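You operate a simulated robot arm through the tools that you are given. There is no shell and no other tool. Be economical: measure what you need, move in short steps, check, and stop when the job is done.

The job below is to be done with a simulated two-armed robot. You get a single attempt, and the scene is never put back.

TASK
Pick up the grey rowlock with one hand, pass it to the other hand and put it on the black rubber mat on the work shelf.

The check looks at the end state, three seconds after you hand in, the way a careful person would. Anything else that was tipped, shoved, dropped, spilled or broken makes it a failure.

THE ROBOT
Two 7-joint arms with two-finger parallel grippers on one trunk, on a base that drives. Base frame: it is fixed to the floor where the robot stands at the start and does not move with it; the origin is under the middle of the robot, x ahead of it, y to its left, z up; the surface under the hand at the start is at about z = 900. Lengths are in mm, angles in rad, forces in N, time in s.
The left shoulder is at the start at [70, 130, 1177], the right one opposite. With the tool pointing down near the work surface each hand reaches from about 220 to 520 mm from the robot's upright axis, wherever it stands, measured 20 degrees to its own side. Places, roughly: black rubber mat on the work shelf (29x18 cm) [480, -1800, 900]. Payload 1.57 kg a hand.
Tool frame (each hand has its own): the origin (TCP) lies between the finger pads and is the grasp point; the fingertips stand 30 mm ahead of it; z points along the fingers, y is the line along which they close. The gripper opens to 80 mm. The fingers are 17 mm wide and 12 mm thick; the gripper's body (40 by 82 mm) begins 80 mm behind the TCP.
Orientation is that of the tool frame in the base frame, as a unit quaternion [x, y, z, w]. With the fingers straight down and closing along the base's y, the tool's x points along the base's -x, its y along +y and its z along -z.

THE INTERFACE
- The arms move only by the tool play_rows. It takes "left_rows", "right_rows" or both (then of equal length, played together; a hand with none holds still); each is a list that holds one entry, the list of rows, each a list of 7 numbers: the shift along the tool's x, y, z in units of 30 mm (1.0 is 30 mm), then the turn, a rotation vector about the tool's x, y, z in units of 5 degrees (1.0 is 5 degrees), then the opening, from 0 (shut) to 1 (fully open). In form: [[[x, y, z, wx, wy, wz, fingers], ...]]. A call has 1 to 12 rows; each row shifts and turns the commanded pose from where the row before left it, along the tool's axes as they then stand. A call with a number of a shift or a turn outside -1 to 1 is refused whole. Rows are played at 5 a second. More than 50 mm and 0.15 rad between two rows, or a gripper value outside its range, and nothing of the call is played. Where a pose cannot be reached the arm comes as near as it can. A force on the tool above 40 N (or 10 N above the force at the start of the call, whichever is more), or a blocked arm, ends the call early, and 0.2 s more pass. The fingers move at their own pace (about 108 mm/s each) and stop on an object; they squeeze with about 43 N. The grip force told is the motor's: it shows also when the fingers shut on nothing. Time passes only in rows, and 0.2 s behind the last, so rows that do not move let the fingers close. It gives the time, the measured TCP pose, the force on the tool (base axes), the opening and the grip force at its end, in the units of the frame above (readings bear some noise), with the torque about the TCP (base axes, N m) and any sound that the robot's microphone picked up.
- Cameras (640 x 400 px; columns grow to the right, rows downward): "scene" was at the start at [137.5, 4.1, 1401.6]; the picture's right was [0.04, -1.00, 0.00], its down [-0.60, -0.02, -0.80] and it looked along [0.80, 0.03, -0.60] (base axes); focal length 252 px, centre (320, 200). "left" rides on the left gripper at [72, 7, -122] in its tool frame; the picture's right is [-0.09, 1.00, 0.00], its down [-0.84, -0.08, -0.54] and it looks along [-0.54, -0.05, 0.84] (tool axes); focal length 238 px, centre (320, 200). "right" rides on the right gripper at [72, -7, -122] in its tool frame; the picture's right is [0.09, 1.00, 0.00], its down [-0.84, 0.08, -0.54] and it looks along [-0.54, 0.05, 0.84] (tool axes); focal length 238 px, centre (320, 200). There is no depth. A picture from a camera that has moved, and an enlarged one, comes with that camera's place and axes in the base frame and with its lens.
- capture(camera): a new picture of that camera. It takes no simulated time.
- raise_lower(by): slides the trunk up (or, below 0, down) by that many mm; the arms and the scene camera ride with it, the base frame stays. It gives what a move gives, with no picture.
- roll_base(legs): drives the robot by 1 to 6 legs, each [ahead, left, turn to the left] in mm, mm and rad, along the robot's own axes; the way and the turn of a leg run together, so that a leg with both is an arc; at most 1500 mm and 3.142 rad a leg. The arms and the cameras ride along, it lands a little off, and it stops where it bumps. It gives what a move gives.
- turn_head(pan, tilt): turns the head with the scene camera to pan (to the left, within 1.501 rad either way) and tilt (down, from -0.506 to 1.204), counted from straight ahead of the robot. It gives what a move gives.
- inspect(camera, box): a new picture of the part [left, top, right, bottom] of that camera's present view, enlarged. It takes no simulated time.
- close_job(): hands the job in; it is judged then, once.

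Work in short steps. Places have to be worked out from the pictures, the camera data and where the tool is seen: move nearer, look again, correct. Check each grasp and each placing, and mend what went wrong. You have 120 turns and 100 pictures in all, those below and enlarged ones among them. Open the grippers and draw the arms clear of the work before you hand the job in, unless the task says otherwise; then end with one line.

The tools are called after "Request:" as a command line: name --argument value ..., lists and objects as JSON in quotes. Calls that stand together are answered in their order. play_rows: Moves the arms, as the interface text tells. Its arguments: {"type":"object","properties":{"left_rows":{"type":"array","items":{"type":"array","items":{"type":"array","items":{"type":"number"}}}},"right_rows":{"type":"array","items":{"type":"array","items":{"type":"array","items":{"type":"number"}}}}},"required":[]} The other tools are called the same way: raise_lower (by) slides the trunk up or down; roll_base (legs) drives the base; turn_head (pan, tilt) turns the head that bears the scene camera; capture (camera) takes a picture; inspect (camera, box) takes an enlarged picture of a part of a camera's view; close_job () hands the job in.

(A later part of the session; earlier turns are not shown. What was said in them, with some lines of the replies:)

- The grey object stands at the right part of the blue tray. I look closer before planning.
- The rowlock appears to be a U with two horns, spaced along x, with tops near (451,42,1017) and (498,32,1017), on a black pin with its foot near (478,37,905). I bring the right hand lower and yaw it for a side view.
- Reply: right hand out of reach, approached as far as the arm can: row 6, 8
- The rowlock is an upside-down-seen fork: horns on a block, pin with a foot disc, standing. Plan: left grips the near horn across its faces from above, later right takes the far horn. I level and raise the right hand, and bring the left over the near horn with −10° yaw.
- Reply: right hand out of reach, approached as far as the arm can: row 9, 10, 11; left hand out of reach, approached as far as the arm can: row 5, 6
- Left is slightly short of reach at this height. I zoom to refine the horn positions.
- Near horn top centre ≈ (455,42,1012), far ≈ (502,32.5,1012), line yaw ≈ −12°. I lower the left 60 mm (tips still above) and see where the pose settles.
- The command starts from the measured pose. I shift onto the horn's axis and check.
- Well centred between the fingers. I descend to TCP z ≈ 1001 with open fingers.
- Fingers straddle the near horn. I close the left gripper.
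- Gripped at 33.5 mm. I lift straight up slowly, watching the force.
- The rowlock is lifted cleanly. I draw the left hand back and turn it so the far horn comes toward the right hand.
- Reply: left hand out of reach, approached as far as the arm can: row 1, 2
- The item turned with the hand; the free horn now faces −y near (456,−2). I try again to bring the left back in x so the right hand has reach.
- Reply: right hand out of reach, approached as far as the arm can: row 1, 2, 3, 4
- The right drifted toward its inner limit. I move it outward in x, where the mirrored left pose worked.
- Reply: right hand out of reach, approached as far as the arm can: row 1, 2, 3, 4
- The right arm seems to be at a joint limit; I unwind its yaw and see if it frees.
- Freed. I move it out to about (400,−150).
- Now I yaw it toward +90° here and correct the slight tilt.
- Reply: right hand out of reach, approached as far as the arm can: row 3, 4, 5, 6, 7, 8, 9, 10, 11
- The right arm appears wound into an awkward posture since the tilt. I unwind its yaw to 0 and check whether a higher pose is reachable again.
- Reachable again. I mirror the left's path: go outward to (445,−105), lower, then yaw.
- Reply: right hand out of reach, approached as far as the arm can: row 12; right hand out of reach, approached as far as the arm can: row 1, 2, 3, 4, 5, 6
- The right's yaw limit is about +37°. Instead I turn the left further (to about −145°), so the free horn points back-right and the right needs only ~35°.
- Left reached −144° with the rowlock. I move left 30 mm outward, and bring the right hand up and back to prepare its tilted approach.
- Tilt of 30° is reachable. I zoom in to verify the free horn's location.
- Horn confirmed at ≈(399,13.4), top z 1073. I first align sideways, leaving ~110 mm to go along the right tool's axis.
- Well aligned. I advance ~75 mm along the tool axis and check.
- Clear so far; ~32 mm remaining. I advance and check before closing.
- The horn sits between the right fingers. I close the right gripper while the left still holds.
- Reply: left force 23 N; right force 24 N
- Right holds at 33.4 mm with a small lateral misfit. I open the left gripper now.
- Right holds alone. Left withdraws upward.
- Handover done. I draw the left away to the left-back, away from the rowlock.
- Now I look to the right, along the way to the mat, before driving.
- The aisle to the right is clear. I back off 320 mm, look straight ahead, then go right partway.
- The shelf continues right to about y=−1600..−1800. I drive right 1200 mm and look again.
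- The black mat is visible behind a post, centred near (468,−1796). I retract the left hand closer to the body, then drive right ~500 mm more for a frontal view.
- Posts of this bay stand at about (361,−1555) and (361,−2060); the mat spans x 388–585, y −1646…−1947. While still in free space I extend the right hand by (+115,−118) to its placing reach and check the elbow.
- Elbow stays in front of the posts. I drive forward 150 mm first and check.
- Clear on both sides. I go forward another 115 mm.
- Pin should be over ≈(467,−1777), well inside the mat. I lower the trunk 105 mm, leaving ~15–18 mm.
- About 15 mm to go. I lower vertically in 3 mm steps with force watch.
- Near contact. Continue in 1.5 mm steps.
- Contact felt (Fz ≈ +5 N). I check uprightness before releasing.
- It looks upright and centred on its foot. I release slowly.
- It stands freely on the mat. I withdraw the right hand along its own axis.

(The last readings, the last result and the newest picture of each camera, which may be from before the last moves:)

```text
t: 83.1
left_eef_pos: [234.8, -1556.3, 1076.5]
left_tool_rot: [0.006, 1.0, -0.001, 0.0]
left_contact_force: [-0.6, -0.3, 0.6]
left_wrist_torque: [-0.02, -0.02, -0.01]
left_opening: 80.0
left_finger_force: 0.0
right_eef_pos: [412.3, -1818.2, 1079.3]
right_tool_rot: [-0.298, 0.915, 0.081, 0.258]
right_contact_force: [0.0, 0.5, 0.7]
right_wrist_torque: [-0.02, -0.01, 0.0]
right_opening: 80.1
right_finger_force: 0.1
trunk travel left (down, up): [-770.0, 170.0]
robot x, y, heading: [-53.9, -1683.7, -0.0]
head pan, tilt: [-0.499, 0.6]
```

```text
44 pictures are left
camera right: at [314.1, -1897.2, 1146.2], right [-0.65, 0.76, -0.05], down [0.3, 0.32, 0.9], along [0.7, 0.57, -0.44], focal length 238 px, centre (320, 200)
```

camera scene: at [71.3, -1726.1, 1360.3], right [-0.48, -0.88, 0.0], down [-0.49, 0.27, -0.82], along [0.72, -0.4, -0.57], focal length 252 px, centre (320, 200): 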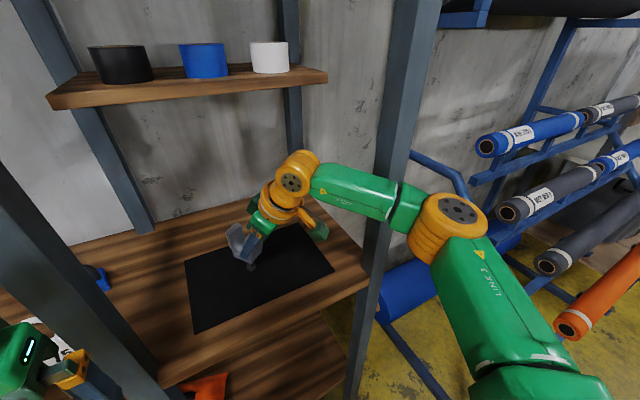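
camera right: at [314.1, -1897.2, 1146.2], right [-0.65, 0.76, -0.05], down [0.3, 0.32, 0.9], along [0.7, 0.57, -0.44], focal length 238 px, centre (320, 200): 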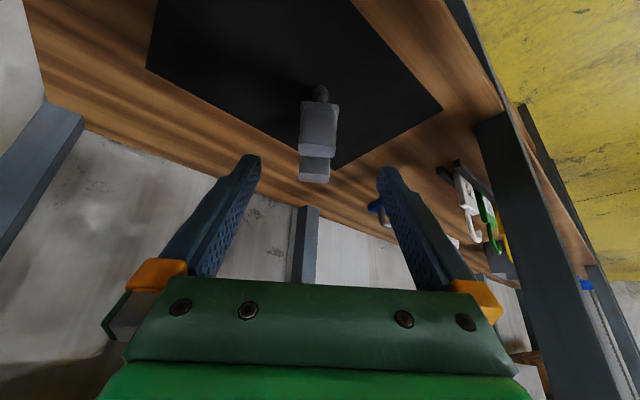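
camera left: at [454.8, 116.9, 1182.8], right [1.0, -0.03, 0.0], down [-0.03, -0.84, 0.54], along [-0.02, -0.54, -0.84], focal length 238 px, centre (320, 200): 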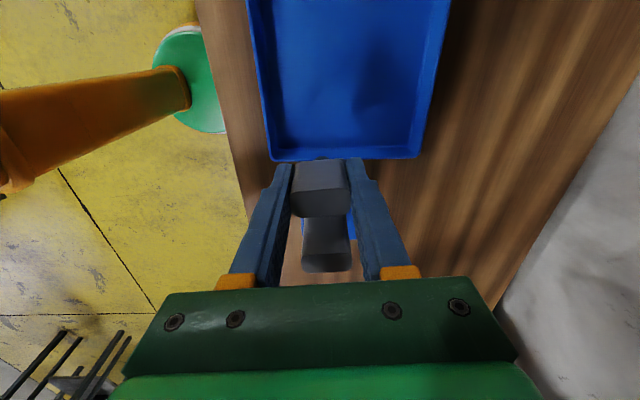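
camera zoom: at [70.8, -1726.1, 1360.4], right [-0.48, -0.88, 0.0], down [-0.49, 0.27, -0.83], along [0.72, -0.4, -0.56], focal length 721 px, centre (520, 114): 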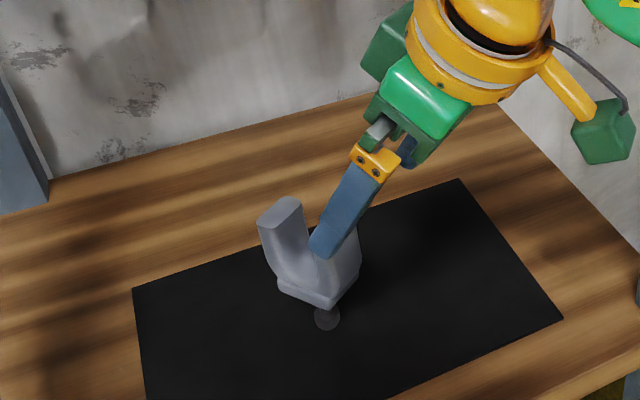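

The rowlock stands on the mat and the fingers are above it. I back the robot off 260 mm and verify.

Request:
roll_base --legs '[[-260, 0, 0]]'

Request:
turn_head --pan -0.15 --tilt 0.5

Request:
capture --camera "scene"

Request:
capture --camera "right"

```text
t: 85.0
left_eef_pos: [-26.5, -1554.9, 1076.6]
left_tool_rot: [0.007, 1.0, 0.0, -0.001]
left_contact_force: [0.9, -0.2, -0.2]
left_wrist_torque: [0.02, 0.03, -0.02]
left_opening: 79.9
left_finger_force: 0.0
right_eef_pos: [150.0, -1817.3, 1079.2]
right_tool_rot: [-0.298, 0.916, 0.081, 0.256]
right_contact_force: [-0.3, -1.3, -0.1]
right_wrist_torque: [0.02, 0.03, 0.02]
right_opening: 80.0
right_finger_force: 0.0
trunk travel left (down, up): [-770.0, 170.0]
robot x, y, heading: [-317.4, -1680.8, -0.006]
head pan, tilt: [-0.499, 0.6]
```

```text
t: 85.8
left_eef_pos: [-28.2, -1556.3, 1077.2]
left_tool_rot: [0.007, 1.0, 0.0, 0.0]
left_contact_force: [-0.3, -0.1, -0.6]
left_wrist_torque: [-0.02, -0.02, 0.01]
left_opening: 80.0
left_finger_force: 0.2
right_eef_pos: [149.0, -1817.4, 1079.7]
right_tool_rot: [-0.298, 0.916, 0.08, 0.257]
right_contact_force: [0.1, -0.5, 1.1]
right_wrist_torque: [-0.02, -0.02, 0.01]
right_opening: 79.9
right_finger_force: 0.1
trunk travel left (down, up): [-770.0, 170.0]
robot x, y, heading: [-321.2, -1682.1, -0.002]
head pan, tilt: [-0.15, 0.499]
```

```text
43 pictures are left
camera scene: at [-180.0, -1696.4, 1369.5], right [-0.16, -0.99, 0.0], down [-0.47, 0.07, -0.88], along [0.87, -0.14, -0.48], focal length 252 px, centre (320, 200)
```

scene: 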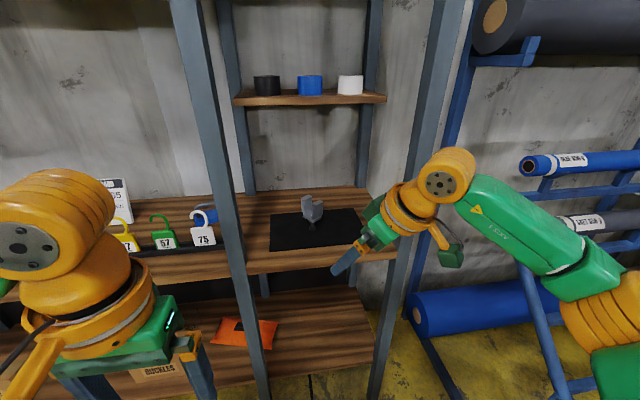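

```text
42 pictures are left
camera right: at [50.6, -1896.3, 1146.0], right [-0.65, 0.76, -0.05], down [0.3, 0.32, 0.9], along [0.7, 0.57, -0.44], focal length 238 px, centre (320, 200)
```

right: 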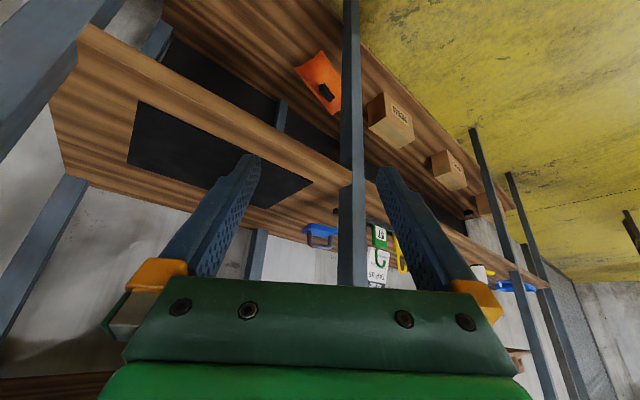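

The rowlock stands upright on the black mat, both grippers are open and clear, and nothing around was disturbed. I hand in.

Request:
close_job

```text
The job is handed in.
```

The left hand picked up the grey rowlock and passed it to the right, which set it upright on the black rubber mat; both grippers are open and clear, and the last pictures show nothing else disturbed at the mat.
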